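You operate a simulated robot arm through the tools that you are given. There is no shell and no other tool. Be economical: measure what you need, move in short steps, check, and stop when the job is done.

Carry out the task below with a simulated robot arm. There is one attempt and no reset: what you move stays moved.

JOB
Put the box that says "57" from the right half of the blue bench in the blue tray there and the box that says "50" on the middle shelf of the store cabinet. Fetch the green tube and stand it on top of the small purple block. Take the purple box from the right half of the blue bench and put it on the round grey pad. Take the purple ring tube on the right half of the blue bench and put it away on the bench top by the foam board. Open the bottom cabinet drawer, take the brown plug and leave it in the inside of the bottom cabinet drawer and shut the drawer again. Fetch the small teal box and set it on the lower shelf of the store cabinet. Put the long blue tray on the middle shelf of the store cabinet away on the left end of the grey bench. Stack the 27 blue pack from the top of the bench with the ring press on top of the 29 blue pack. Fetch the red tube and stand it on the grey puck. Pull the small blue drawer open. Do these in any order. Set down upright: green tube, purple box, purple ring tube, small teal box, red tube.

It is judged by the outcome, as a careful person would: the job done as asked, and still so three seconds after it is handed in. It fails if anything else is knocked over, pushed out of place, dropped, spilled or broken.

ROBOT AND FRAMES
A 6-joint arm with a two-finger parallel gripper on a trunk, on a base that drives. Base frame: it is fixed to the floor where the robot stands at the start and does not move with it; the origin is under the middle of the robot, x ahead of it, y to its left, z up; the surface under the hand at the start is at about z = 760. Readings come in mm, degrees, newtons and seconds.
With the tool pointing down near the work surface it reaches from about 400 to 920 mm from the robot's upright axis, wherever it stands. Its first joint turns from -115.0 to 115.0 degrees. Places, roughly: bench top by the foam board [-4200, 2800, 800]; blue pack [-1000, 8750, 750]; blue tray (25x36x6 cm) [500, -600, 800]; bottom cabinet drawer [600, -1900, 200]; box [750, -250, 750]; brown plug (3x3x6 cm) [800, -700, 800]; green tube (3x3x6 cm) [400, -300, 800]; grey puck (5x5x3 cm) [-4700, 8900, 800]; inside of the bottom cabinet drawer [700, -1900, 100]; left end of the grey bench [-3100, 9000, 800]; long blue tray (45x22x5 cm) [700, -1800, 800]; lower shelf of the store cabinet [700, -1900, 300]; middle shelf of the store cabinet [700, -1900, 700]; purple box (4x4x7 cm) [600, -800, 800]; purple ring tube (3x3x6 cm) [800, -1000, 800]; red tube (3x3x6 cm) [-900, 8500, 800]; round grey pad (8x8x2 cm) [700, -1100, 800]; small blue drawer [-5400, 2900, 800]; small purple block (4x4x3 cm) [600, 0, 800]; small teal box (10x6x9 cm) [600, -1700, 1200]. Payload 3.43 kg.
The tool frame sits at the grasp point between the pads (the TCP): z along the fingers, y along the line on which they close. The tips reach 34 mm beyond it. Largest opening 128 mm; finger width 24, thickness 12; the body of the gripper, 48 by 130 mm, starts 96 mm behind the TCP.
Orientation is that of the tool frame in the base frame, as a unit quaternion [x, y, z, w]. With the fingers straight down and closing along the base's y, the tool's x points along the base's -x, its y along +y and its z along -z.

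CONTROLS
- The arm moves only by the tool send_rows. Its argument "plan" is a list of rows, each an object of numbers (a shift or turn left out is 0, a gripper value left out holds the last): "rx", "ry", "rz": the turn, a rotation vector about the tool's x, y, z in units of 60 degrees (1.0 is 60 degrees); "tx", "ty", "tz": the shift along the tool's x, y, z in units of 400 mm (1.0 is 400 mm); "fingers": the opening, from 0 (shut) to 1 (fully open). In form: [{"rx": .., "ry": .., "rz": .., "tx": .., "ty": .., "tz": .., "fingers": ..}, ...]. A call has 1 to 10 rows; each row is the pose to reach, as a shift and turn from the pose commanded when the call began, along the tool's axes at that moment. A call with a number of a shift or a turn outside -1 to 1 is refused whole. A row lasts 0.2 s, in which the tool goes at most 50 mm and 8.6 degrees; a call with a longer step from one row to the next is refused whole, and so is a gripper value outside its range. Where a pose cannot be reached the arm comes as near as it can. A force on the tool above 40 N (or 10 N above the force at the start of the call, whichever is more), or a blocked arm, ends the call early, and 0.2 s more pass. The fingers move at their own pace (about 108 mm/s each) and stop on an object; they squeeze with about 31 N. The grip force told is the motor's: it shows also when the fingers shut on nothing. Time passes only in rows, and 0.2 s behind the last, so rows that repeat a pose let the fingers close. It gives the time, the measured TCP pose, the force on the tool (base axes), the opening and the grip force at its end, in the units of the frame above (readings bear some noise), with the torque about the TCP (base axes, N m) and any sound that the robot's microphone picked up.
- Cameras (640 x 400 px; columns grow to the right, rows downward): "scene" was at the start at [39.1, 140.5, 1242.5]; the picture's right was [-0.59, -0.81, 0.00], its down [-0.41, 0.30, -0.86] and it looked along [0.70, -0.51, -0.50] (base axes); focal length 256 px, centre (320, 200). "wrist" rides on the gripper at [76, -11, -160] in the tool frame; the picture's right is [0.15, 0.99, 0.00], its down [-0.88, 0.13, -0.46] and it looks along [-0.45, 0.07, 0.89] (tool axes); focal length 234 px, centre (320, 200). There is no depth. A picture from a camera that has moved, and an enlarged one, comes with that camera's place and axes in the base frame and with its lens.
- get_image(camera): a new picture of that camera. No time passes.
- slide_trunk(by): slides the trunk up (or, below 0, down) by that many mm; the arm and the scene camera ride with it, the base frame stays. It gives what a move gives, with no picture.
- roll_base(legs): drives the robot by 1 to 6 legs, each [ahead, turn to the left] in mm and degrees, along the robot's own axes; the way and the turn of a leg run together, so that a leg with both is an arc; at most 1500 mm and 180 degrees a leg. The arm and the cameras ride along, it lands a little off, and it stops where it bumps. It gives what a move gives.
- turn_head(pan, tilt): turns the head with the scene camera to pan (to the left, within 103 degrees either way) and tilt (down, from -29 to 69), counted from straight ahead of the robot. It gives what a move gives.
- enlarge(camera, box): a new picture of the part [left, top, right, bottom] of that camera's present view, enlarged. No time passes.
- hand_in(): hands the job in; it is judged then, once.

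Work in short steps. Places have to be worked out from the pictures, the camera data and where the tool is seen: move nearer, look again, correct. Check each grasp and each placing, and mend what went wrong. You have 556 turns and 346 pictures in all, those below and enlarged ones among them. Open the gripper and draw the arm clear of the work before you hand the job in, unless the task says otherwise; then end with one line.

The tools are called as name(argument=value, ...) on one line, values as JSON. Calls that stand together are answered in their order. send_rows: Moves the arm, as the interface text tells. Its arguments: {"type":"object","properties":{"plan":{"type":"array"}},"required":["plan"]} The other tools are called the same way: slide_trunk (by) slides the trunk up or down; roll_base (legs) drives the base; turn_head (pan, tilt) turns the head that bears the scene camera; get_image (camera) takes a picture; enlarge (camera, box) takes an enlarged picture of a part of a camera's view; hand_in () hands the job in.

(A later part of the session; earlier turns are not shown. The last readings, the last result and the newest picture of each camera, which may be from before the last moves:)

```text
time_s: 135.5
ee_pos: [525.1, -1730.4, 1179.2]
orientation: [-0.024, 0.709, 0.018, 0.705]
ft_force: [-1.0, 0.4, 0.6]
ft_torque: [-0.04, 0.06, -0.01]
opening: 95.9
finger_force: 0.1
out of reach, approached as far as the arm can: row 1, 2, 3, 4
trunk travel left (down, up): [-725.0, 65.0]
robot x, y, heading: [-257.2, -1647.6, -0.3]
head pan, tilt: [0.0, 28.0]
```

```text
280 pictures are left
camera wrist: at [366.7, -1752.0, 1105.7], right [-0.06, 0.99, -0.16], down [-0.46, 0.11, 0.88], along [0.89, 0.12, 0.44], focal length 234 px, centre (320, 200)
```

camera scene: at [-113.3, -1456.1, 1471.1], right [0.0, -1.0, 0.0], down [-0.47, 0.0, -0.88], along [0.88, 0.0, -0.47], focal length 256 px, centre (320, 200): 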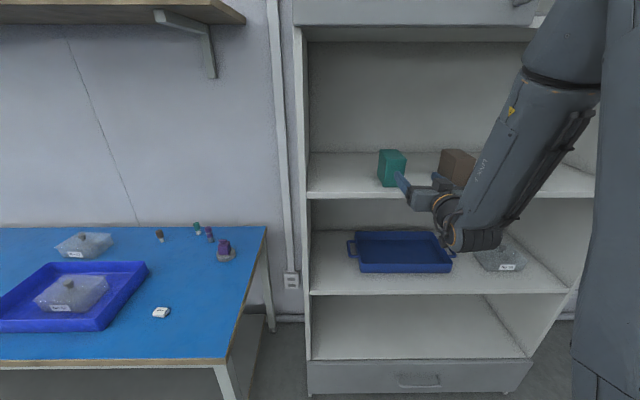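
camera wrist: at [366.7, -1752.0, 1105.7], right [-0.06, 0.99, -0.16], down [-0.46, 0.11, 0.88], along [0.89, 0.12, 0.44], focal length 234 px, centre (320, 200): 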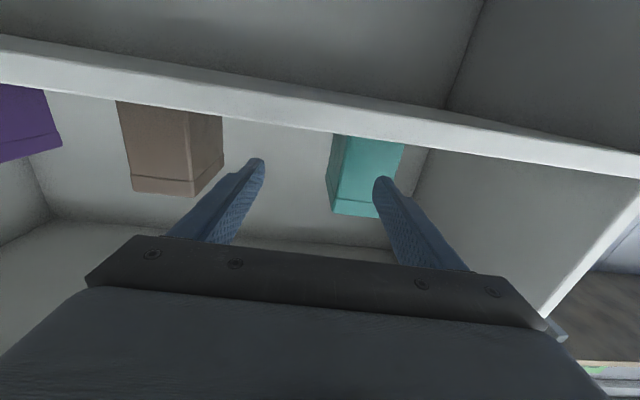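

Likely a wrist limit from the trunk being too high (forearm steep). Lower the trunk and reach up instead.

slide_trunk(by=-325)

send_rows(plan=[{"tx": -0.11}, {"tx": -0.22}, {"tx": -0.33}, {"tx": -0.44}, {"tx": -0.55}, {"tx": -0.66}, {"tx": -0.75}])

get_image(camera="scene")

```text
time_s: 136.4
ee_pos: [528.9, -1731.3, 1152.0]
orientation: [-0.023, 0.699, 0.019, 0.714]
ft_force: [-1.5, 0.7, 9.9]
ft_torque: [0.49, -0.24, 0.08]
opening: 96.1
finger_force: 0.0
trunk travel left (down, up): [-683.0, 107.0]
robot x, y, heading: [-257.5, -1650.7, -0.2]
head pan, tilt: [0.0, 28.0]
stopped: the force on the tool passed its limit at 54 N (the readings are from after the stop); the commanded pose is now the measured one
```

```text
time_s: 138.0
ee_pos: [522.9, -1730.9, 1450.6]
orientation: [-0.024, 0.701, 0.02, 0.712]
ft_force: [0.7, -0.2, 0.9]
ft_torque: [-0.01, -0.02, 0.0]
opening: 95.9
finger_force: 0.0
trunk travel left (down, up): [-683.0, 107.0]
robot x, y, heading: [-261.4, -1646.8, -0.3]
head pan, tilt: [0.0, 28.0]
```

```text
279 pictures are left
camera scene: at [-252.9, -1455.3, 1429.3], right [0.0, -1.0, 0.0], down [-0.47, 0.0, -0.88], along [0.88, 0.0, -0.47], focal length 256 px, centre (320, 200)
```

scene: 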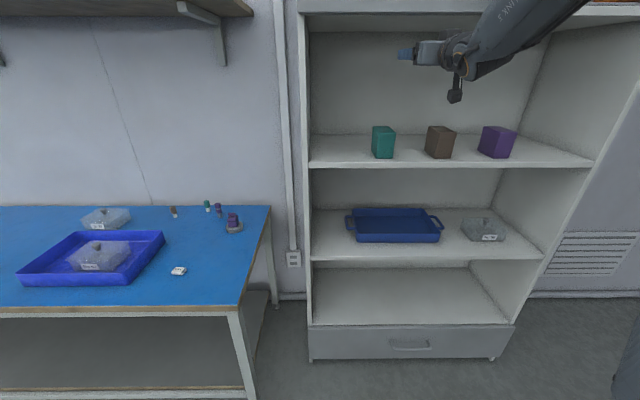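

The fingertips touched the upper shelf edge (front is at x≈560, shelf z≈1139; nothing moved). Back off, then lower the trunk with the tool in front of the teal box.

roll_base(legs=[[-80, 0]])

slide_trunk(by=-260)

get_image(camera="scene")

```text
time_s: 139.1
ee_pos: [442.5, -1729.7, 1450.4]
orientation: [-0.024, 0.701, 0.02, 0.713]
ft_force: [0.2, -0.3, -0.9]
ft_torque: [-0.04, 0.0, -0.01]
opening: 96.0
finger_force: 0.0
trunk travel left (down, up): [-683.0, 107.0]
robot x, y, heading: [-343.3, -1648.4, -0.2]
head pan, tilt: [0.0, 28.0]
```

```text
time_s: 141.7
ee_pos: [442.8, -1729.9, 1190.1]
orientation: [-0.024, 0.701, 0.02, 0.712]
ft_force: [-1.2, -0.3, 0.6]
ft_torque: [0.01, -0.02, -0.01]
opening: 96.0
finger_force: 0.0
trunk travel left (down, up): [-423.0, 367.0]
robot x, y, heading: [-343.5, -1649.3, -0.3]
head pan, tilt: [0.0, 28.0]
```

```text
278 pictures are left
camera scene: at [-261.3, -1455.2, 1169.3], right [0.0, -1.0, 0.0], down [-0.47, 0.0, -0.88], along [0.88, 0.0, -0.47], focal length 256 px, centre (320, 200)
```

scene: 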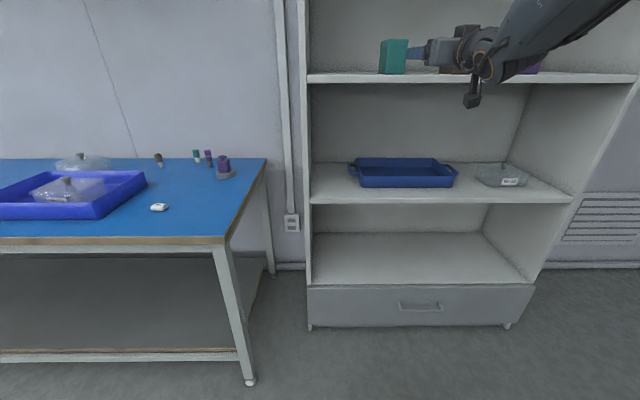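

send_rows(plan=[{"tx": 0.013, "ty": 0.06, "tz": 0.05, "rx": 0.03, "ry": 0.008, "rz": 0.003}, {"tx": 0.026, "ty": 0.119, "tz": 0.0995, "rx": 0.059, "ry": 0.015, "rz": 0.0055}, {"tx": 0.026, "ty": 0.119, "tz": 0.0995, "rx": 0.059, "ry": 0.015, "rz": 0.0055}])

get_image(camera="wrist")

enlarge(camera="scene", box=[340, 0, 500, 100])

```text
time_s: 142.5
ee_pos: [479.7, -1694.4, 1183.1]
orientation: [-0.006, 0.708, 0.006, 0.706]
ft_force: [-0.5, -0.3, 1.0]
ft_torque: [0.02, -0.03, -0.01]
opening: 95.8
finger_force: 0.1
out of reach, approached as far as the arm can: row 2, 3
trunk travel left (down, up): [-423.0, 367.0]
robot x, y, heading: [-337.6, -1649.4, -0.0]
head pan, tilt: [0.0, 28.0]
```

```text
277 pictures are left
camera wrist: at [318.9, -1707.3, 1109.1], right [-0.02, 0.99, -0.15], down [-0.45, 0.12, 0.88], along [0.89, 0.08, 0.45], focal length 234 px, centre (320, 200)
```

wrist: 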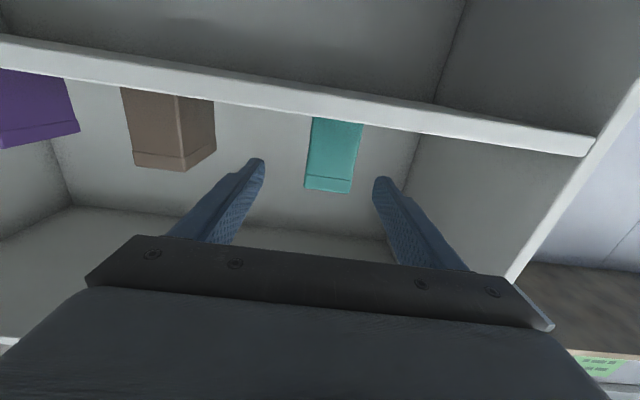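

```text
4.00 times, centred on (420, 50) of scene
camera zoom: at [-261.4, -1455.1, 1169.3], right [0.0, -1.0, 0.0], down [-0.47, 0.0, -0.88], along [0.88, 0.0, -0.47], focal length 1024 px, centre (-80, 800)
```

zoom: 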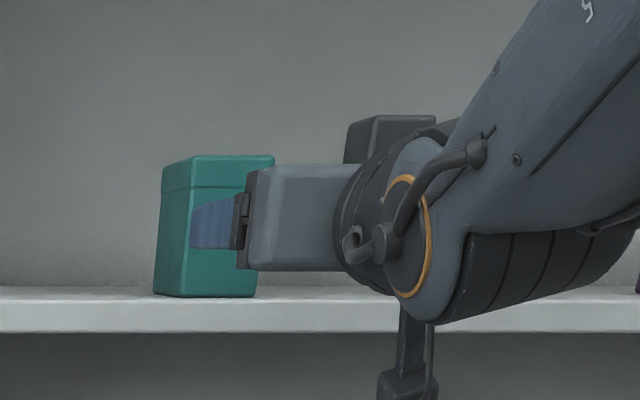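

The y-limit leaves 14 mm; a 1° base turn supplies it. Then advance into the box.

roll_base(legs=[[0, 1.0]])

get_image(camera="wrist")

```text
time_s: 143.3
ee_pos: [479.4, -1678.4, 1184.0]
orientation: [-0.011, 0.708, 0.011, 0.706]
ft_force: [-0.3, 0.5, -0.7]
ft_torque: [-0.02, -0.03, 0.0]
opening: 95.9
finger_force: 0.2
trunk travel left (down, up): [-423.0, 367.0]
robot x, y, heading: [-339.6, -1648.0, 0.9]
head pan, tilt: [0.0, 28.0]
```

```text
275 pictures are left
camera wrist: at [319.8, -1695.6, 1108.9], right [-0.03, 0.99, -0.15], down [-0.46, 0.11, 0.88], along [0.89, 0.1, 0.45], focal length 234 px, centre (320, 200)
```

wrist: 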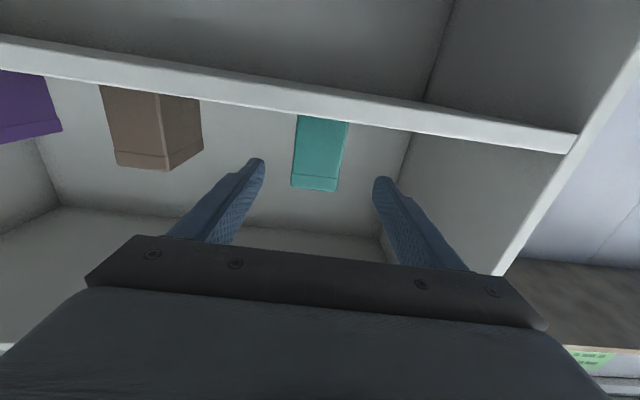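

Teal box is centred between the fingers. Advancing 160 mm and gripping.

send_rows(plan=[{"tz": 0.1}, {"tz": 0.2}, {"tz": 0.3}, {"tz": 0.4}, {"tz": 0.41}])

get_image(camera="wrist")

enlarge(camera="scene", box=[340, 0, 500, 100])

```text
time_s: 144.5
ee_pos: [644.7, -1672.2, 1184.0]
orientation: [-0.012, 0.708, 0.012, 0.706]
ft_force: [-1.1, 0.7, 0.8]
ft_torque: [-0.01, -0.03, 0.0]
opening: 96.0
finger_force: 0.0
trunk travel left (down, up): [-423.0, 367.0]
robot x, y, heading: [-339.0, -1653.7, 0.8]
head pan, tilt: [0.0, 28.0]
```

```text
274 pictures are left
camera wrist: at [484.1, -1689.5, 1108.6], right [-0.03, 0.99, -0.15], down [-0.46, 0.11, 0.88], along [0.89, 0.1, 0.45], focal length 234 px, centre (320, 200)
```

wrist: 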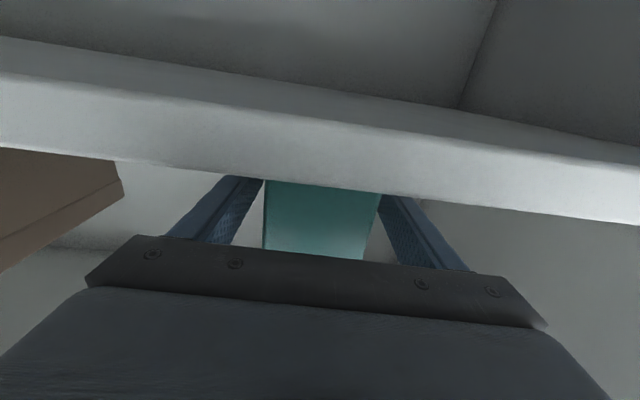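

```text
4.00 times, centred on (420, 50) of scene
camera zoom: at [-264.9, -1453.8, 1169.3], right [0.02, -1.0, 0.0], down [-0.47, -0.01, -0.88], along [0.88, 0.01, -0.47], focal length 1024 px, centre (-80, 800)
```

zoom: 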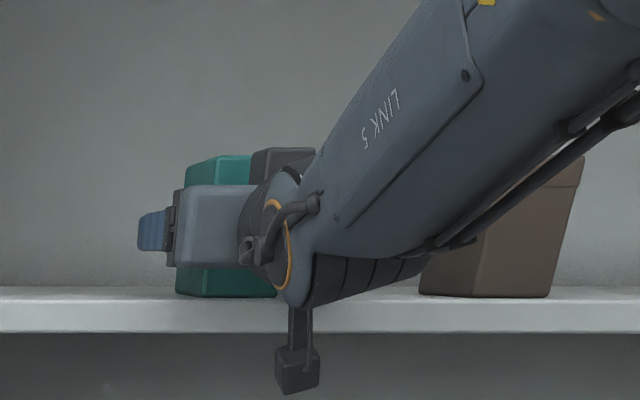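

Box between the pads. Grip and lift 25 mm.

send_rows(plan=[{"fingers": 0}, {"fingers": 0}, {"fingers": 0}, {"fingers": 0}, {"tx": -0.03}, {"tx": -0.06}])

enlarge(camera="scene", box=[340, 0, 500, 100])

```text
time_s: 145.9
ee_pos: [643.8, -1673.8, 1206.7]
orientation: [-0.012, 0.708, 0.012, 0.706]
ft_force: [0.7, -0.5, -1.5]
ft_torque: [-0.02, -0.01, 0.03]
opening: 57.8
finger_force: 31.0
trunk travel left (down, up): [-423.0, 367.0]
robot x, y, heading: [-337.5, -1648.1, 1.0]
head pan, tilt: [0.0, 28.0]
```

```text
4.00 times, centred on (420, 50) of scene
camera zoom: at [-264.6, -1453.8, 1169.3], right [0.02, -1.0, 0.0], down [-0.47, -0.01, -0.88], along [0.88, 0.01, -0.47], focal length 1024 px, centre (-80, 800)
```

zoom: 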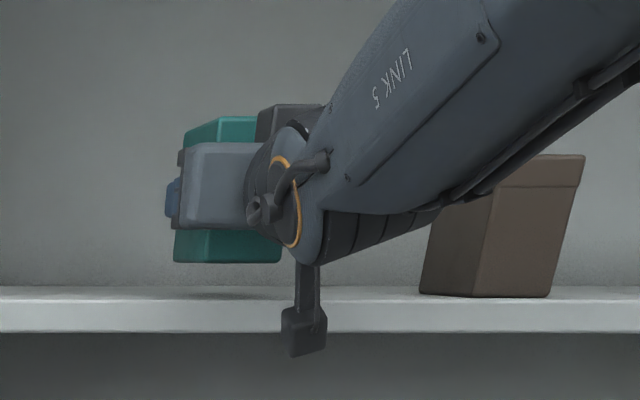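

Teal box lifted (57.8 mm grip). Back away with an S-curve to shift the base left, then lower the trunk.

roll_base(legs=[[-250, -1], [-200, -25], [-200, 25]])

slide_trunk(by=-420)

get_image(camera="scene")

```text
time_s: 150.2
ee_pos: [7.3, -1606.5, 1205.7]
orientation: [-0.005, 0.708, 0.006, 0.706]
ft_force: [-0.3, 0.0, -1.8]
ft_torque: [0.01, -0.02, 0.01]
opening: 57.7
finger_force: 30.9
trunk travel left (down, up): [-423.0, 367.0]
robot x, y, heading: [-976.7, -1567.5, -0.1]
head pan, tilt: [0.0, 28.0]
```

```text
refused: -420 is not a number from -400 to 400
```

```text
271 pictures are left
camera scene: at [-896.3, -1370.1, 1169.3], right [0.0, -1.0, 0.0], down [-0.47, 0.0, -0.88], along [0.88, 0.0, -0.47], focal length 256 px, centre (320, 200)
```

scene: 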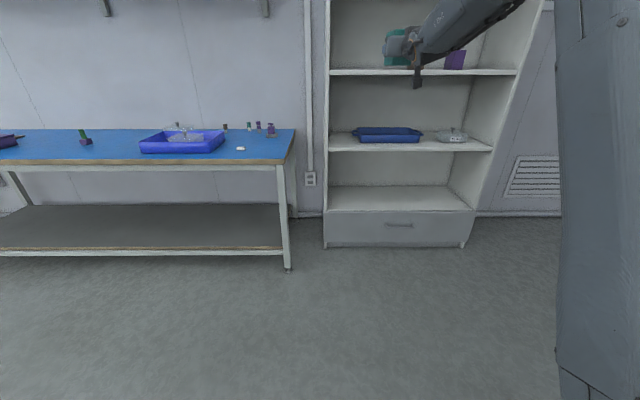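

slide_trunk(by=-400)

send_rows(plan=[{"tx": 0.05, "ty": -0.03, "tz": -0.1}, {"tx": 0.1, "ty": -0.06, "tz": -0.2}, {"tx": 0.18, "ty": -0.1, "tz": -0.25}, {"tx": 0.28, "ty": -0.14, "tz": -0.28}, {"tx": 0.39, "ty": -0.18, "tz": -0.3}, {"tx": 0.5, "ty": -0.21, "tz": -0.32}, {"tx": 0.61, "ty": -0.23, "tz": -0.34}, {"tx": 0.72, "ty": -0.23, "tz": -0.35}, {"tx": 0.83, "ty": -0.23, "tz": -0.35}, {"tx": 0.94, "ty": -0.23, "tz": -0.35}])

get_image(camera="scene")

```text
time_s: 154.1
ee_pos: [8.9, -1606.3, 806.9]
orientation: [-0.005, 0.708, 0.006, 0.706]
ft_force: [-0.4, 0.6, -1.8]
ft_torque: [0.0, 0.0, -0.03]
opening: 57.8
finger_force: 30.7
trunk travel left (down, up): [-23.0, 767.0]
robot x, y, heading: [-974.5, -1560.1, 0.3]
head pan, tilt: [0.0, 28.0]
```

```text
time_s: 156.3
ee_pos: [-126.0, -1710.8, 441.5]
orientation: [-0.002, 0.71, 0.017, 0.704]
ft_force: [-0.1, -0.3, -1.0]
ft_torque: [-0.01, 0.01, -0.01]
opening: 57.8
finger_force: 30.6
out of reach, approached as far as the arm can: row 10
trunk travel left (down, up): [-23.0, 767.0]
robot x, y, heading: [-979.4, -1563.4, 0.0]
head pan, tilt: [0.0, 28.0]
```

```text
270 pictures are left
camera scene: at [-785.2, -1370.2, 769.3], right [0.0, -1.0, 0.0], down [-0.47, 0.0, -0.88], along [0.88, 0.0, -0.47], focal length 256 px, centre (320, 200)
```

scene: 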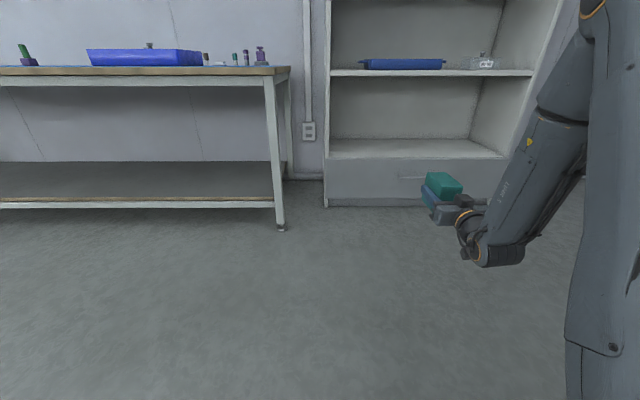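

Extend and lower further to approach height (~z 385), restoring level orientation.

slide_trunk(by=-23)

send_rows(plan=[{"tx": 0.02, "tz": 0.08, "rx": 0.02, "ry": -0.006, "rz": -0.02}, {"tx": 0.05, "tz": 0.16, "rx": 0.02, "ry": -0.006, "rz": -0.025}, {"tx": 0.08, "tz": 0.24, "rx": 0.02, "ry": -0.006, "rz": -0.025}, {"tx": 0.083, "tz": 0.28, "rx": 0.02, "ry": -0.006, "rz": -0.025}])

```text
time_s: 157.0
ee_pos: [-119.6, -1710.5, 419.5]
orientation: [-0.002, 0.71, 0.016, 0.704]
ft_force: [0.3, -0.6, -1.8]
ft_torque: [-0.02, -0.01, 0.02]
opening: 57.8
finger_force: 30.4
trunk travel left (down, up): [0.0, 790.0]
robot x, y, heading: [-974.7, -1559.3, -0.1]
head pan, tilt: [0.0, 28.0]
```

```text
time_s: 158.0
ee_pos: [-5.3, -1711.8, 387.8]
orientation: [-0.003, 0.709, 0.007, 0.705]
ft_force: [-0.8, 0.0, -2.4]
ft_torque: [-0.02, 0.02, 0.0]
opening: 57.7
finger_force: 31.2
out of reach, approached as far as the arm can: row 1, 2, 3, 4
trunk travel left (down, up): [0.0, 790.0]
robot x, y, heading: [-975.2, -1565.2, -0.0]
head pan, tilt: [0.0, 28.0]
```

Roll forward toward the lower shelf, with a check before entering.

roll_base(legs=[[440, 0]])

turn_head(pan=-15, tilt=20)

get_image(camera="scene")

get_image(camera="wrist")

```text
time_s: 160.7
ee_pos: [434.7, -1715.6, 386.6]
orientation: [-0.002, 0.709, 0.005, 0.705]
ft_force: [-0.3, -0.8, -1.4]
ft_torque: [0.0, -0.03, -0.01]
opening: 57.9
finger_force: 31.0
trunk travel left (down, up): [0.0, 790.0]
robot x, y, heading: [-536.1, -1565.1, -0.2]
head pan, tilt: [0.0, 28.0]
```

```text
time_s: 161.4
ee_pos: [435.8, -1715.1, 386.4]
orientation: [-0.001, 0.709, 0.005, 0.705]
ft_force: [0.3, -0.7, -1.9]
ft_torque: [0.01, 0.03, 0.01]
opening: 58.0
finger_force: 31.0
trunk travel left (down, up): [0.0, 790.0]
robot x, y, heading: [-536.3, -1567.3, -0.1]
head pan, tilt: [-15.0, 20.0]
```

```text
269 pictures are left
camera scene: at [-338.5, -1395.7, 759.1], right [-0.26, -0.97, 0.0], down [-0.33, 0.09, -0.94], along [0.91, -0.25, -0.34], focal length 256 px, centre (320, 200)
```

scene: 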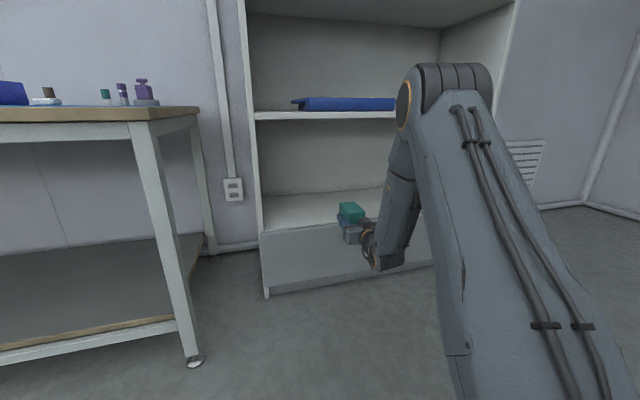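

```text
268 pictures are left
camera wrist: at [274.4, -1727.6, 312.3], right [-0.01, 0.99, -0.14], down [-0.45, 0.12, 0.88], along [0.89, 0.07, 0.45], focal length 234 px, centre (320, 200)
```

wrist: 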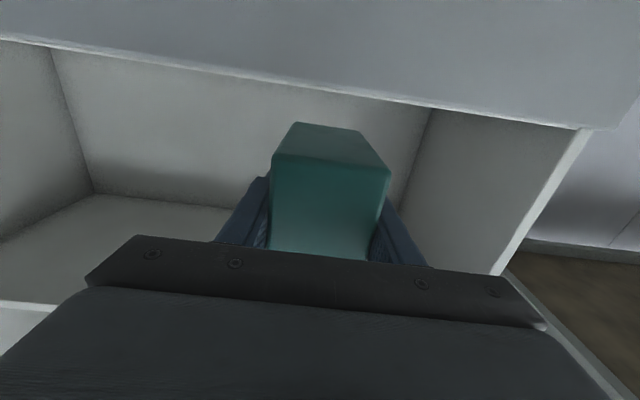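

Box bottom is ~20 mm above the lower shelf. Rolling in 215 mm.

roll_base(legs=[[215, 0]])

get_image(camera="scene")

```text
time_s: 163.1
ee_pos: [650.5, -1719.0, 387.9]
orientation: [-0.001, 0.709, 0.005, 0.705]
ft_force: [0.4, 0.5, -1.1]
ft_torque: [0.0, 0.03, -0.05]
opening: 57.8
finger_force: 31.0
trunk travel left (down, up): [0.0, 790.0]
robot x, y, heading: [-317.9, -1567.4, -0.4]
head pan, tilt: [-15.0, 20.0]
```

```text
267 pictures are left
camera scene: at [-123.0, -1397.3, 759.2], right [-0.26, -0.96, 0.0], down [-0.33, 0.09, -0.94], along [0.91, -0.25, -0.34], focal length 256 px, centre (320, 200)
```

scene: 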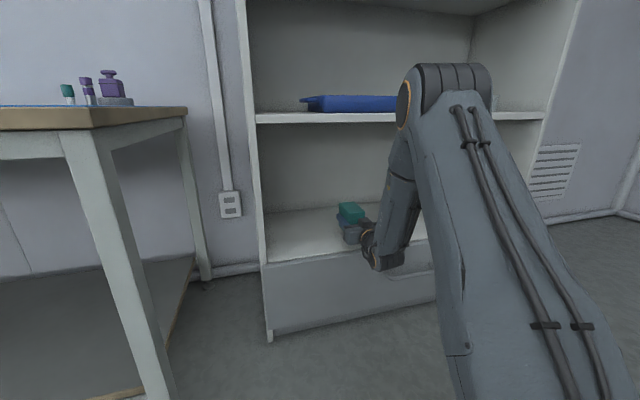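

Now lower the box onto the shelf with small steps until contact.

send_rows(plan=[{"tx": 0.015}, {"tx": 0.027}, {"tx": 0.036}, {"tx": 0.044}, {"tx": 0.052}, {"tx": 0.06}, {"tx": 0.068}])

enlarge(camera="scene", box=[300, 170, 420, 280])

```text
time_s: 164.7
ee_pos: [649.8, -1719.0, 365.4]
orientation: [0.0, 0.707, 0.009, 0.707]
ft_force: [-3.3, 1.8, 18.7]
ft_torque: [-0.54, 1.08, -0.17]
opening: 57.8
finger_force: 31.2
trunk travel left (down, up): [0.0, 790.0]
robot x, y, heading: [-317.6, -1567.6, -0.3]
head pan, tilt: [-15.0, 20.0]
```

```text
3.64 times, centred on (360, 225) of scene
camera zoom: at [-123.6, -1397.1, 759.5], right [-0.26, -0.96, 0.0], down [-0.33, 0.09, -0.94], along [0.91, -0.25, -0.34], focal length 931 px, centre (174, 109)
```

zoom: 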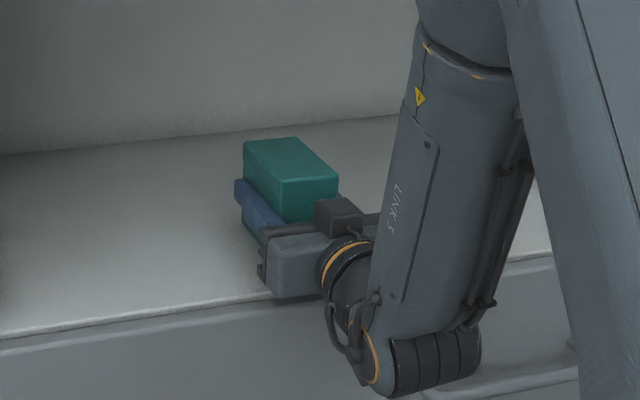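

Contact (19 N). Ease, release, and back out with the base.

send_rows(plan=[{"tx": -0.008}, {"tx": -0.008, "fingers": 0.7}, {"tx": -0.008}, {"tx": -0.008}])

roll_base(legs=[[-250, 0]])

get_image(camera="scene")

```text
time_s: 165.7
ee_pos: [649.0, -1719.7, 363.5]
orientation: [0.001, 0.71, 0.009, 0.705]
ft_force: [0.8, -0.2, 0.1]
ft_torque: [0.0, 0.01, 0.01]
opening: 89.5
finger_force: 0.1
trunk travel left (down, up): [0.0, 790.0]
robot x, y, heading: [-320.2, -1564.3, -0.2]
head pan, tilt: [-15.0, 20.0]
```

```text
time_s: 167.5
ee_pos: [398.2, -1716.9, 363.7]
orientation: [0.002, 0.71, 0.009, 0.705]
ft_force: [0.4, -0.2, 0.5]
ft_torque: [0.0, -0.01, 0.0]
opening: 89.3
finger_force: 0.1
trunk travel left (down, up): [0.0, 790.0]
robot x, y, heading: [-567.9, -1561.6, -0.3]
head pan, tilt: [-15.0, 20.0]
```

```text
265 pictures are left
camera scene: at [-374.9, -1395.7, 759.2], right [-0.26, -0.96, 0.0], down [-0.33, 0.09, -0.94], along [0.91, -0.25, -0.34], focal length 256 px, centre (320, 200)
```

scene: 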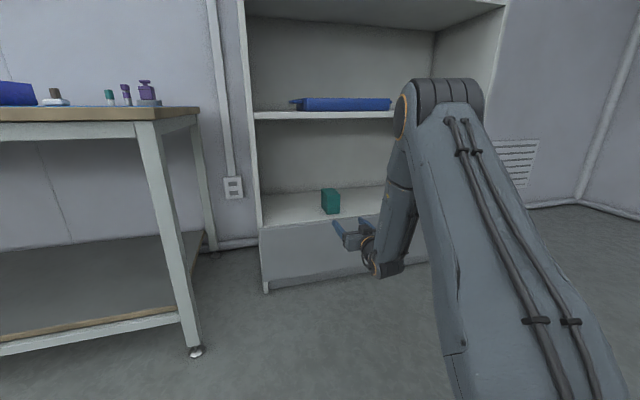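

Teal box stands on the lower shelf. Next the bottom drawer: rotate to a tool-down grip closing along x to take its horizontal handle.

send_rows(plan=[{"tx": -0.036, "tz": -0.071, "rx": 0.0825, "ry": 0.0825, "rz": 0.0825}, {"tx": -0.072, "tz": -0.143, "rx": 0.165, "ry": 0.165, "rz": 0.165}, {"tx": -0.107, "tz": -0.214, "rx": 0.2475, "ry": 0.2475, "rz": 0.2475}, {"tx": -0.143, "tz": -0.286, "rx": 0.33, "ry": 0.33, "rz": 0.33}, {"tx": -0.179, "tz": -0.357, "rx": 0.4125, "ry": 0.4125, "rz": 0.4125}, {"tx": -0.214, "tz": -0.429, "rx": 0.495, "ry": 0.495, "rz": 0.495}, {"tx": -0.25, "tz": -0.5, "rx": 0.5775, "ry": 0.5775, "rz": 0.5775}])

send_rows(plan=[{"rx": 0.0825, "ry": 0.0825, "rz": 0.0825}, {"rx": 0.165, "ry": 0.165, "rz": 0.165}, {"rx": 0.2475, "ry": 0.2475, "rz": 0.2475}, {"rx": 0.33, "ry": 0.33, "rz": 0.33}, {"rx": 0.4125, "ry": 0.4125, "rz": 0.4125}, {"rx": 0.495, "ry": 0.495, "rz": 0.495}, {"rx": 0.5775, "ry": 0.5775, "rz": 0.5775}])

turn_head(pan=-20, tilt=25)

get_image(camera="scene")

```text
time_s: 169.1
ee_pos: [191.3, -1723.1, 440.3]
orientation: [0.369, 0.853, 0.041, 0.366]
ft_force: [1.0, 0.8, 0.4]
ft_torque: [0.01, 0.01, -0.02]
opening: 89.5
finger_force: 0.0
out of reach, approached as far as the arm can: row 1, 2, 3, 4, 5, 6, 7
trunk travel left (down, up): [0.0, 790.0]
robot x, y, heading: [-568.2, -1566.9, -0.3]
head pan, tilt: [-15.0, 20.0]
```

```text
time_s: 170.7
ee_pos: [183.0, -1718.2, 429.4]
orientation: [0.698, 0.706, -0.083, 0.082]
ft_force: [-0.6, -0.1, 0.0]
ft_torque: [-0.04, 0.01, 0.03]
opening: 89.7
finger_force: 0.1
out of reach, approached as far as the arm can: row 4, 5, 6, 7
trunk travel left (down, up): [0.0, 790.0]
robot x, y, heading: [-571.9, -1561.0, -0.5]
head pan, tilt: [-15.0, 20.0]
```

```text
time_s: 171.4
ee_pos: [183.2, -1717.8, 429.6]
orientation: [0.697, 0.707, -0.083, 0.082]
ft_force: [-0.3, 0.4, 0.5]
ft_torque: [0.02, 0.03, 0.02]
opening: 89.6
finger_force: 0.1
trunk travel left (down, up): [0.0, 790.0]
robot x, y, heading: [-573.8, -1565.8, -0.3]
head pan, tilt: [-20.0, 25.0]
```

```text
264 pictures are left
camera scene: at [-378.3, -1403.0, 751.1], right [-0.35, -0.94, 0.0], down [-0.4, 0.15, -0.91], along [0.85, -0.31, -0.42], focal length 256 px, centre (320, 200)
```

scene: 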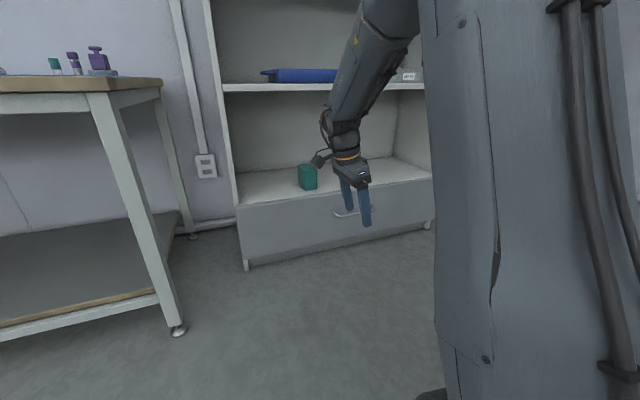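

Correct the slight tilt and shift the base right with an S-curve to line up with the handle.

send_rows(plan=[{"tz": -0.05, "ry": 0.11}, {"tz": -0.1, "ry": 0.2237, "rz": 0.013}, {"tz": -0.1, "ry": 0.2237, "rz": 0.013}])

roll_base(legs=[[-300, 40], [-300, -40], [450, 0]])

get_image(camera="scene")

get_image(camera="wrist")

```text
time_s: 172.2
ee_pos: [168.9, -1705.0, 432.1]
orientation: [0.703, 0.702, -0.08, 0.084]
ft_force: [0.6, 0.4, -0.2]
ft_torque: [-0.02, -0.01, -0.04]
opening: 89.8
finger_force: 0.1
out of reach, approached as far as the arm can: row 1, 2, 3
trunk travel left (down, up): [0.0, 790.0]
robot x, y, heading: [-570.7, -1566.5, -0.5]
head pan, tilt: [-20.0, 25.0]
```

```text
time_s: 178.6
ee_pos: [71.3, -1895.7, 432.0]
orientation: [0.698, 0.707, -0.079, 0.085]
ft_force: [-0.1, 0.8, -0.5]
ft_torque: [0.0, -0.01, 0.0]
opening: 89.5
finger_force: 0.1
trunk travel left (down, up): [0.0, 790.0]
robot x, y, heading: [-670.2, -1763.8, 0.1]
head pan, tilt: [-20.0, 25.0]
```

```text
263 pictures are left
camera scene: at [-478.7, -1599.7, 751.1], right [-0.34, -0.94, 0.0], down [-0.4, 0.14, -0.91], along [0.85, -0.31, -0.42], focal length 256 px, centre (320, 200)
```

scene: 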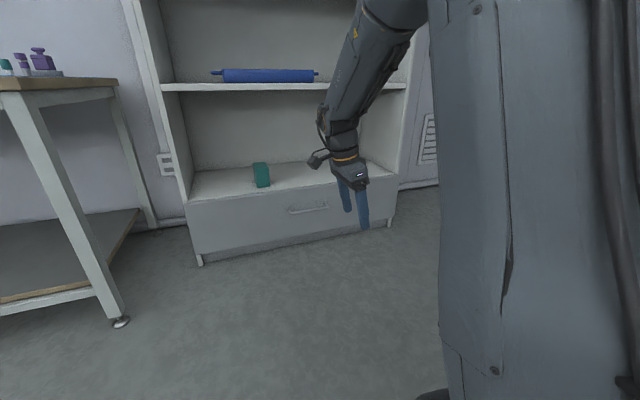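

```text
262 pictures are left
camera wrist: at [58.3, -1785.5, 570.8], right [0.99, 0.15, -0.03], down [0.13, -0.75, 0.65], along [0.08, -0.64, -0.76], focal length 234 px, centre (320, 200)
```

wrist: 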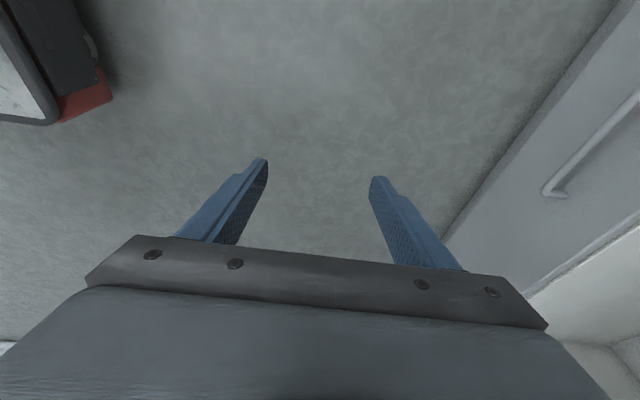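

The wrist is near a limit in this branch. Unwind toward yaw 0 and see if it straightens.

send_rows(plan=[{"rz": -0.13}, {"rz": -0.26}, {"rz": -0.39}, {"rz": -0.52}, {"rz": -0.65}, {"rz": -0.78}, {"rz": -0.91}, {"rz": -1.0}])

```text
time_s: 180.4
ee_pos: [72.5, -1896.2, 432.8]
orientation: [0.251, 0.961, -0.111, 0.033]
ft_force: [0.2, 0.5, 0.2]
ft_torque: [-0.03, 0.01, -0.02]
opening: 89.5
finger_force: 0.1
trunk travel left (down, up): [0.0, 790.0]
robot x, y, heading: [-670.1, -1763.6, -0.0]
head pan, tilt: [-20.0, 25.0]
```

send_rows(plan=[{"rx": -0.0148, "ry": -0.008, "rz": -0.1236}, {"rx": -0.0295, "ry": -0.016, "rz": -0.247}, {"rx": -0.0443, "ry": -0.024, "rz": -0.371}, {"rx": -0.059, "ry": -0.032, "rz": -0.4945}, {"rx": -0.0738, "ry": -0.04, "rz": -0.618}, {"rx": -0.0885, "ry": -0.048, "rz": -0.742}, {"rx": -0.103, "ry": -0.056, "rz": -0.865}, {"rx": -0.118, "ry": -0.064, "rz": -0.989}])

send_rows(plan=[{"rx": -0.0148, "ry": -0.008, "rz": -0.1236}, {"rx": -0.0295, "ry": -0.016, "rz": -0.247}, {"rx": -0.0443, "ry": -0.024, "rz": -0.371}, {"rx": -0.059, "ry": -0.032, "rz": -0.4945}, {"rx": -0.0738, "ry": -0.04, "rz": -0.618}, {"rx": -0.0885, "ry": -0.048, "rz": -0.742}, {"rx": -0.103, "ry": -0.056, "rz": -0.865}, {"rx": -0.118, "ry": -0.064, "rz": -0.989}])

get_image(camera="wrist")

```text
time_s: 182.2
ee_pos: [60.4, -1766.8, 403.4]
orientation: [-0.072, 0.991, -0.104, 0.032]
ft_force: [0.4, 1.0, 0.7]
ft_torque: [0.02, -0.02, 0.01]
opening: 89.3
finger_force: 0.1
out of reach, approached as far as the arm can: row 2, 3, 4, 5, 6, 7, 8
trunk travel left (down, up): [0.0, 790.0]
robot x, y, heading: [-671.1, -1761.6, 0.2]
head pan, tilt: [-20.0, 25.0]
```

```text
time_s: 184.0
ee_pos: [-171.9, -1475.5, 352.9]
orientation: [-0.476, 0.875, -0.088, 0.031]
ft_force: [1.2, -0.6, 0.3]
ft_torque: [-0.01, 0.0, -0.02]
opening: 89.8
finger_force: 0.1
out of reach, approached as far as the arm can: row 1, 2, 3, 4, 5, 6, 7, 8
trunk travel left (down, up): [0.0, 790.0]
robot x, y, heading: [-668.4, -1760.6, 0.4]
head pan, tilt: [-20.0, 25.0]
```

```text
261 pictures are left
camera wrist: at [-226.9, -1525.2, 514.1], right [-0.9, 0.4, -0.18], down [0.31, 0.86, 0.4], along [0.31, 0.3, -0.9], focal length 234 px, centre (320, 200)
```

wrist: 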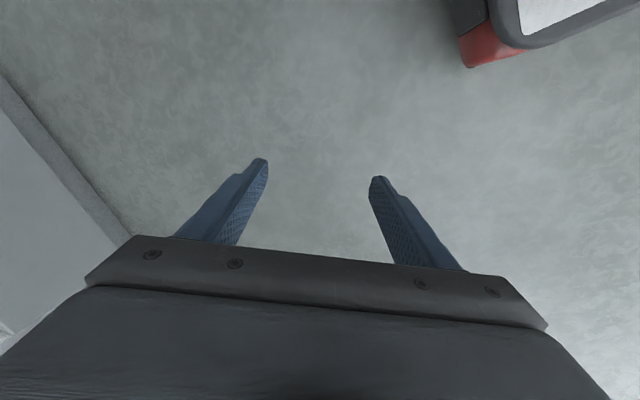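

The readings indicate the wrist roll joint (J4) has flipped to its limit. I'll unwind it deliberately: first return the arm to the front.

send_rows(plan=[{"tx": 0.05, "ty": -0.085, "tz": -0.03, "rx": 0.006, "ry": 0.013, "rz": 0.118}, {"tx": 0.1, "ty": -0.17, "tz": -0.06, "rx": 0.012, "ry": 0.026, "rz": 0.236}, {"tx": 0.15, "ty": -0.255, "tz": -0.09, "rx": 0.018, "ry": 0.039, "rz": 0.354}, {"tx": 0.2, "ty": -0.34, "tz": -0.12, "rx": 0.025, "ry": 0.053, "rz": 0.473}, {"tx": 0.25, "ty": -0.425, "tz": -0.15, "rx": 0.031, "ry": 0.066, "rz": 0.59}, {"tx": 0.3, "ty": -0.51, "tz": -0.18, "rx": 0.038, "ry": 0.079, "rz": 0.71}])

```text
time_s: 185.4
ee_pos: [-78.9, -1674.1, 462.1]
orientation: [-0.119, 0.986, -0.11, 0.037]
ft_force: [-0.3, 0.3, 0.1]
ft_torque: [0.01, -0.01, -0.01]
opening: 89.8
finger_force: 0.0
trunk travel left (down, up): [0.0, 790.0]
robot x, y, heading: [-670.2, -1762.3, 0.3]
head pan, tilt: [-20.0, 25.0]
```

send_rows(plan=[{"tx": -0.052, "ty": -0.063, "tz": -0.026, "rx": -0.02, "ry": -0.118, "rz": 0.051}, {"tx": -0.104, "ty": -0.126, "tz": -0.051, "rx": -0.039, "ry": -0.236, "rz": 0.102}, {"tx": -0.157, "ty": -0.189, "tz": -0.077, "rx": -0.059, "ry": -0.354, "rz": 0.153}, {"tx": -0.209, "ty": -0.252, "tz": -0.103, "rx": -0.079, "ry": -0.472, "rz": 0.203}, {"tx": -0.261, "ty": -0.315, "tz": -0.128, "rx": -0.098, "ry": -0.59, "rz": 0.254}, {"tx": -0.314, "ty": -0.378, "tz": -0.154, "rx": -0.118, "ry": -0.708, "rz": 0.305}])

send_rows(plan=[{"rx": -0.02, "ry": -0.118, "rz": 0.051}, {"rx": -0.039, "ry": -0.236, "rz": 0.102}, {"rx": -0.059, "ry": -0.354, "rz": 0.153}, {"rx": -0.079, "ry": -0.472, "rz": 0.203}, {"rx": -0.098, "ry": -0.59, "rz": 0.254}, {"rx": -0.118, "ry": -0.708, "rz": 0.305}])

slide_trunk(by=300)

get_image(camera="scene")

```text
time_s: 186.8
ee_pos: [60.4, -1758.4, 550.4]
orientation: [-0.002, 0.925, -0.025, 0.379]
ft_force: [0.0, 0.3, -0.3]
ft_torque: [0.01, 0.01, 0.0]
opening: 89.4
finger_force: 0.0
out of reach, approached as far as the arm can: row 3, 4, 5, 6
trunk travel left (down, up): [0.0, 790.0]
robot x, y, heading: [-668.9, -1762.6, 0.3]
head pan, tilt: [-20.0, 25.0]
```

```text
time_s: 188.2
ee_pos: [95.4, -1816.5, 575.9]
orientation: [0.097, 0.719, 0.105, 0.681]
ft_force: [0.2, 0.4, 0.9]
ft_torque: [0.02, 0.0, -0.04]
opening: 89.6
finger_force: 0.1
out of reach, approached as far as the arm can: row 2, 3, 4, 5, 6
trunk travel left (down, up): [0.0, 790.0]
robot x, y, heading: [-668.8, -1761.1, 0.2]
head pan, tilt: [-20.0, 25.0]
```

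```text
time_s: 191.2
ee_pos: [11.4, -1818.4, 876.2]
orientation: [0.097, 0.719, 0.105, 0.68]
ft_force: [-0.2, -0.1, 0.7]
ft_torque: [0.0, -0.01, 0.01]
opening: 89.4
finger_force: 0.0
trunk travel left (down, up): [-300.0, 490.0]
robot x, y, heading: [-669.6, -1765.9, 0.5]
head pan, tilt: [-20.0, 25.0]
```

```text
260 pictures are left
camera scene: at [-562.2, -1600.0, 1051.1], right [-0.34, -0.94, 0.0], down [-0.4, 0.14, -0.91], along [0.85, -0.31, -0.42], focal length 256 px, centre (320, 200)
```

scene: 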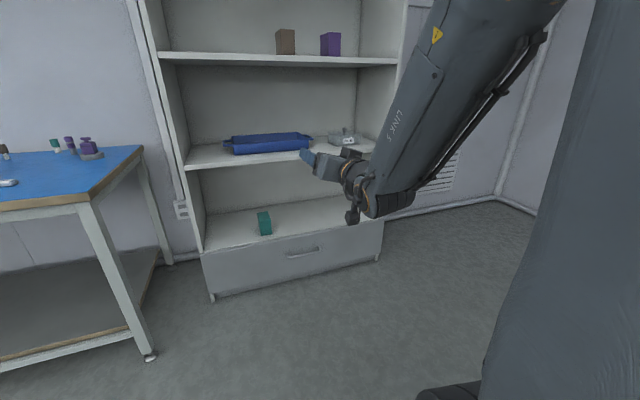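

Now descend the tool via the left side to unwind the wrist to a straight-down pose (closing along x).

send_rows(plan=[{"rx": -0.06, "ry": 0.082, "rz": -0.0855}, {"rx": -0.1205, "ry": 0.1645, "rz": -0.171}, {"rx": -0.181, "ry": 0.247, "rz": -0.2565}, {"rx": -0.241, "ry": 0.329, "rz": -0.342}, {"rx": -0.301, "ry": 0.411, "rz": -0.4275}, {"rx": -0.3615, "ry": 0.4935, "rz": -0.513}, {"rx": -0.422, "ry": 0.576, "rz": -0.5985}, {"rx": -0.482, "ry": 0.658, "rz": -0.684}])

send_rows(plan=[{"rx": -0.06, "ry": 0.082, "rz": -0.0855}, {"rx": -0.1205, "ry": 0.1645, "rz": -0.171}, {"rx": -0.181, "ry": 0.247, "rz": -0.2565}, {"rx": -0.241, "ry": 0.329, "rz": -0.342}, {"rx": -0.301, "ry": 0.411, "rz": -0.4275}, {"rx": -0.3615, "ry": 0.4935, "rz": -0.513}, {"rx": -0.422, "ry": 0.576, "rz": -0.5985}, {"rx": -0.482, "ry": 0.658, "rz": -0.684}])

get_image(camera="scene")

```text
time_s: 193.0
ee_pos: [10.7, -1816.8, 876.0]
orientation: [-0.36, 0.841, 0.063, 0.4]
ft_force: [0.0, 0.8, 0.1]
ft_torque: [0.03, -0.03, 0.05]
opening: 89.7
finger_force: 0.1
trunk travel left (down, up): [-300.0, 490.0]
robot x, y, heading: [-669.9, -1761.5, 0.4]
head pan, tilt: [-20.0, 25.0]
```

```text
time_s: 194.8
ee_pos: [12.3, -1818.6, 875.2]
orientation: [0.708, -0.707, 0.0, 0.001]
ft_force: [0.2, 0.4, 0.5]
ft_torque: [-0.01, -0.05, 0.0]
opening: 89.5
finger_force: 0.1
trunk travel left (down, up): [-300.0, 490.0]
robot x, y, heading: [-671.7, -1759.8, 0.3]
head pan, tilt: [-20.0, 25.0]
```

```text
259 pictures are left
camera scene: at [-562.3, -1600.1, 1051.1], right [-0.34, -0.94, 0.0], down [-0.4, 0.14, -0.91], along [0.85, -0.31, -0.42], focal length 256 px, centre (320, 200)
```

scene: 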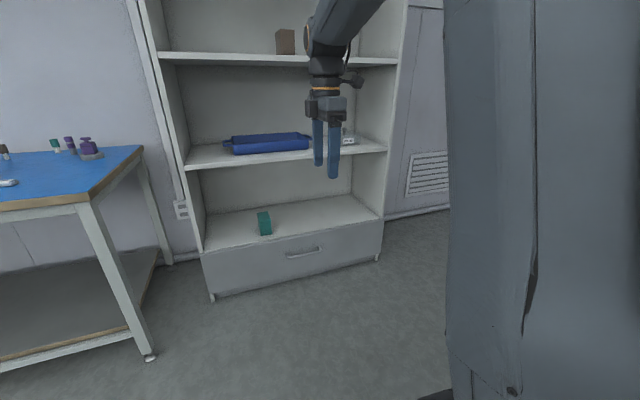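

Wrist unwound perfectly. Zoom on the drawer handle.

enlarge(camera="scene", box=[240, 220, 360, 295])

```text
5.33 times, centred on (300, 258) of scene
camera zoom: at [-562.3, -1600.1, 1051.1], right [-0.34, -0.94, 0.0], down [-0.4, 0.14, -0.91], along [0.85, -0.31, -0.42], focal length 1365 px, centre (427, -107)
```

zoom: 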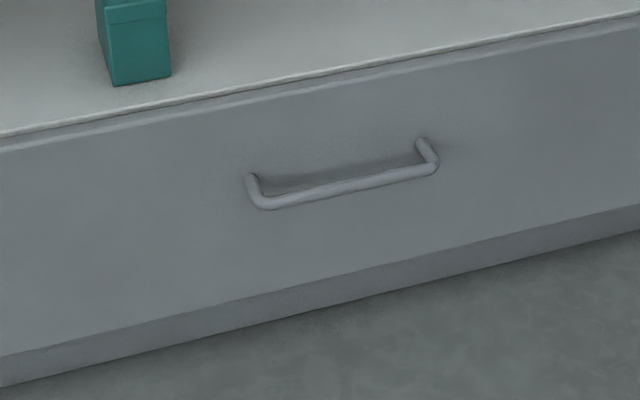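

Bow handle: bar centre ≈ (517,-1906,207), ~37 mm gap. Lower the trunk, pitch the tool 45° forward, and close the opening to ~40 mm.

slide_trunk(by=-300)

send_rows(plan=[{"rx": 0.125, "tz": 0.05, "fingers": 0.32}, {"rx": 0.25, "tz": 0.1}, {"rx": 0.375, "tz": 0.2}, {"rx": 0.5, "tz": 0.3}, {"rx": 0.625, "tz": 0.4}, {"rx": 0.75, "tz": 0.5}, {"rx": 0.75, "tz": 0.6}, {"rx": 0.75, "tz": 0.7}, {"rx": 0.75, "tz": 0.75}])

get_image(camera="scene")

```text
time_s: 197.8
ee_pos: [12.0, -1818.2, 575.8]
orientation: [0.707, -0.707, 0.0, -0.002]
ft_force: [-0.1, 0.4, 0.3]
ft_torque: [0.02, 0.0, -0.03]
opening: 89.5
finger_force: 0.0
trunk travel left (down, up): [0.0, 790.0]
robot x, y, heading: [-670.5, -1761.4, 0.3]
head pan, tilt: [-20.0, 25.0]
```

```text
time_s: 199.8
ee_pos: [14.2, -1805.1, 431.1]
orientation: [-0.661, 0.664, -0.248, 0.246]
ft_force: [-0.7, 0.4, 0.2]
ft_torque: [-0.02, 0.02, -0.03]
opening: 41.0
finger_force: 0.0
out of reach, approached as far as the arm can: row 5, 6, 7, 8, 9
trunk travel left (down, up): [0.0, 790.0]
robot x, y, heading: [-672.2, -1762.0, 0.3]
head pan, tilt: [-20.0, 25.0]
```

```text
257 pictures are left
camera scene: at [-478.7, -1599.7, 751.1], right [-0.34, -0.94, 0.0], down [-0.4, 0.14, -0.91], along [0.85, -0.31, -0.42], focal length 256 px, centre (320, 200)
```

scene: 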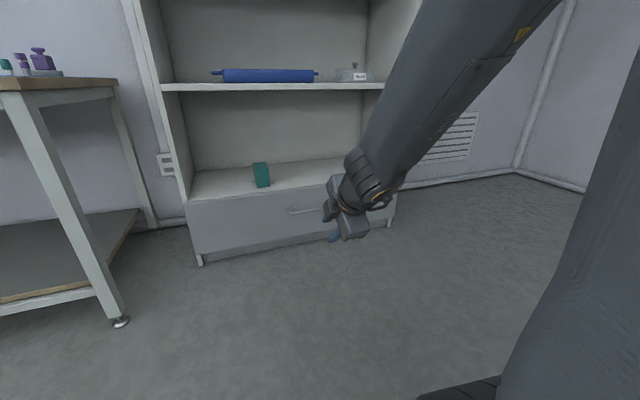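

Tool has aligned with the forearm; use a shallower 20° pitch, which also clears the cabinet, and lower.

send_rows(plan=[{"rx": -0.116, "fingers": 0.27}, {"rx": -0.232}, {"rx": -0.348}, {"rx": -0.348, "ty": 0.07, "tz": 0.08}, {"rx": -0.348, "ty": 0.14, "tz": 0.16}, {"rx": -0.348, "ty": 0.213, "tz": 0.246}])

```text
time_s: 201.2
ee_pos: [14.2, -1804.8, 300.0]
orientation: [-0.695, 0.698, -0.122, 0.121]
ft_force: [-0.4, 0.0, 0.4]
ft_torque: [0.02, 0.01, -0.01]
opening: 34.7
finger_force: 0.1
out of reach, approached as far as the arm can: row 1
trunk travel left (down, up): [0.0, 790.0]
robot x, y, heading: [-671.9, -1762.9, 0.0]
head pan, tilt: [-20.0, 25.0]
```

roll_base(legs=[[465, 0]])

send_rows(plan=[{"tx": 0.1}, {"tx": 0.2}, {"tx": 0.25}])

get_image(camera="wrist")

get_image(camera="scene")

```text
time_s: 204.0
ee_pos: [481.1, -1803.8, 299.7]
orientation: [-0.695, 0.698, -0.123, 0.122]
ft_force: [0.3, -0.4, 0.2]
ft_torque: [-0.03, -0.03, 0.04]
opening: 35.1
finger_force: 0.2
trunk travel left (down, up): [0.0, 790.0]
robot x, y, heading: [-201.7, -1761.5, 0.3]
head pan, tilt: [-20.0, 25.0]
```

```text
time_s: 204.8
ee_pos: [480.9, -1904.2, 299.6]
orientation: [-0.694, 0.698, -0.123, 0.121]
ft_force: [-0.3, -0.4, 0.2]
ft_torque: [-0.02, -0.01, 0.01]
opening: 34.6
finger_force: 0.0
trunk travel left (down, up): [0.0, 790.0]
robot x, y, heading: [-199.7, -1760.3, 0.2]
head pan, tilt: [-20.0, 25.0]
```

```text
256 pictures are left
camera wrist: at [435.9, -1979.9, 453.9], right [-0.93, -0.14, -0.34], down [-0.27, 0.88, 0.38], along [0.24, 0.45, -0.86], focal length 234 px, centre (320, 200)
```

wrist: 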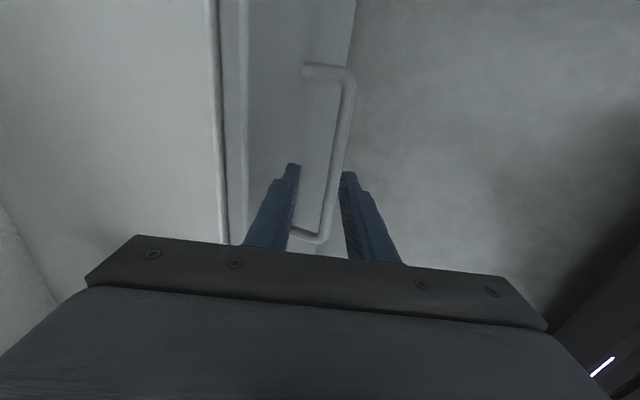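

```text
255 pictures are left
camera scene: at [-11.5, -1597.7, 751.1], right [-0.34, -0.94, 0.0], down [-0.4, 0.14, -0.91], along [0.85, -0.31, -0.42], focal length 256 px, centre (320, 200)
```

scene: 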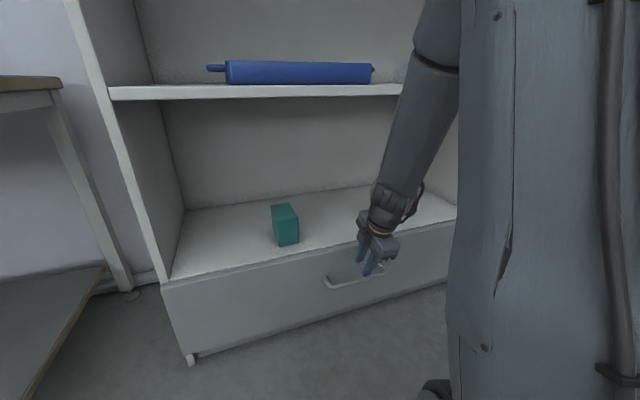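

In the wrist view the bar is ~21 mm off the tool axis toward the robot. Shift, recheck, then advance.

send_rows(plan=[{"ty": 0.03}, {"ty": 0.052}, {"ty": 0.052, "tz": 0.05}])

get_image(camera="wrist")

```text
time_s: 205.6
ee_pos: [468.1, -1905.6, 274.9]
orientation: [-0.695, 0.698, -0.124, 0.121]
ft_force: [0.4, -1.2, -0.1]
ft_torque: [-0.01, -0.05, -0.01]
opening: 34.5
finger_force: 0.0
trunk travel left (down, up): [0.0, 790.0]
robot x, y, heading: [-205.8, -1759.9, 0.3]
head pan, tilt: [-20.0, 25.0]
```

```text
254 pictures are left
camera wrist: at [423.3, -1980.1, 429.0], right [-0.93, -0.14, -0.34], down [-0.27, 0.88, 0.38], along [0.24, 0.45, -0.86], focal length 234 px, centre (320, 200)
```

wrist: 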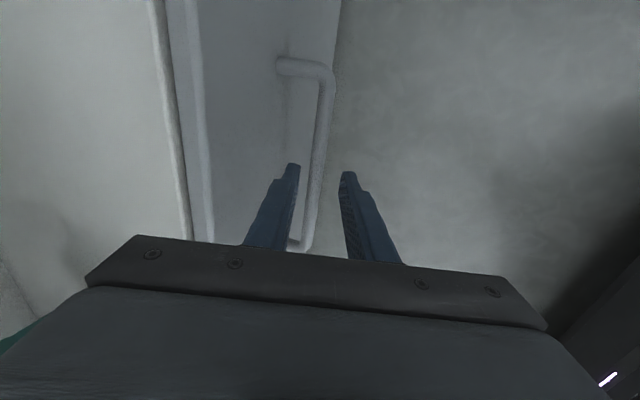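

Bar is centred between the tips. Advance 46 mm and grip it.

send_rows(plan=[{"ty": -0.006, "tz": 0.05}, {"ty": -0.006, "tz": 0.09}, {"ty": -0.006, "tz": 0.115}, {"ty": -0.006, "tz": 0.115, "fingers": 0}, {"ty": -0.006, "tz": 0.115}, {"ty": -0.006, "tz": 0.115}])

get_image(camera="wrist")

```text
time_s: 207.0
ee_pos: [486.2, -1904.8, 232.8]
orientation: [-0.694, 0.699, -0.121, 0.118]
ft_force: [5.1, -0.4, 5.0]
ft_torque: [-0.65, -0.07, 1.02]
opening: 13.8
finger_force: 44.6
trunk travel left (down, up): [0.0, 790.0]
robot x, y, heading: [-198.8, -1764.8, 0.4]
head pan, tilt: [-20.0, 25.0]
```

```text
253 pictures are left
camera wrist: at [442.8, -1979.6, 388.0], right [-0.93, -0.14, -0.33], down [-0.27, 0.88, 0.38], along [0.24, 0.45, -0.86], focal length 234 px, centre (320, 200)
```

wrist: 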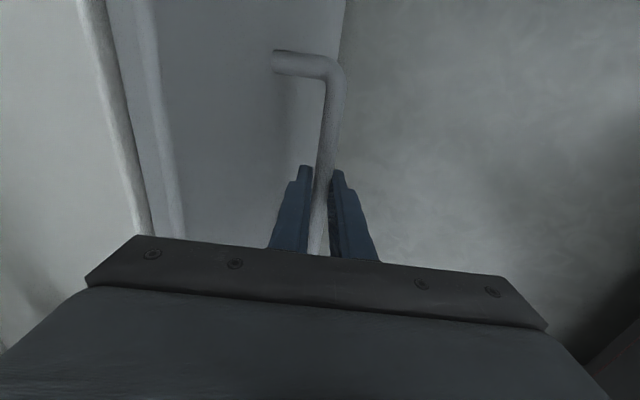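

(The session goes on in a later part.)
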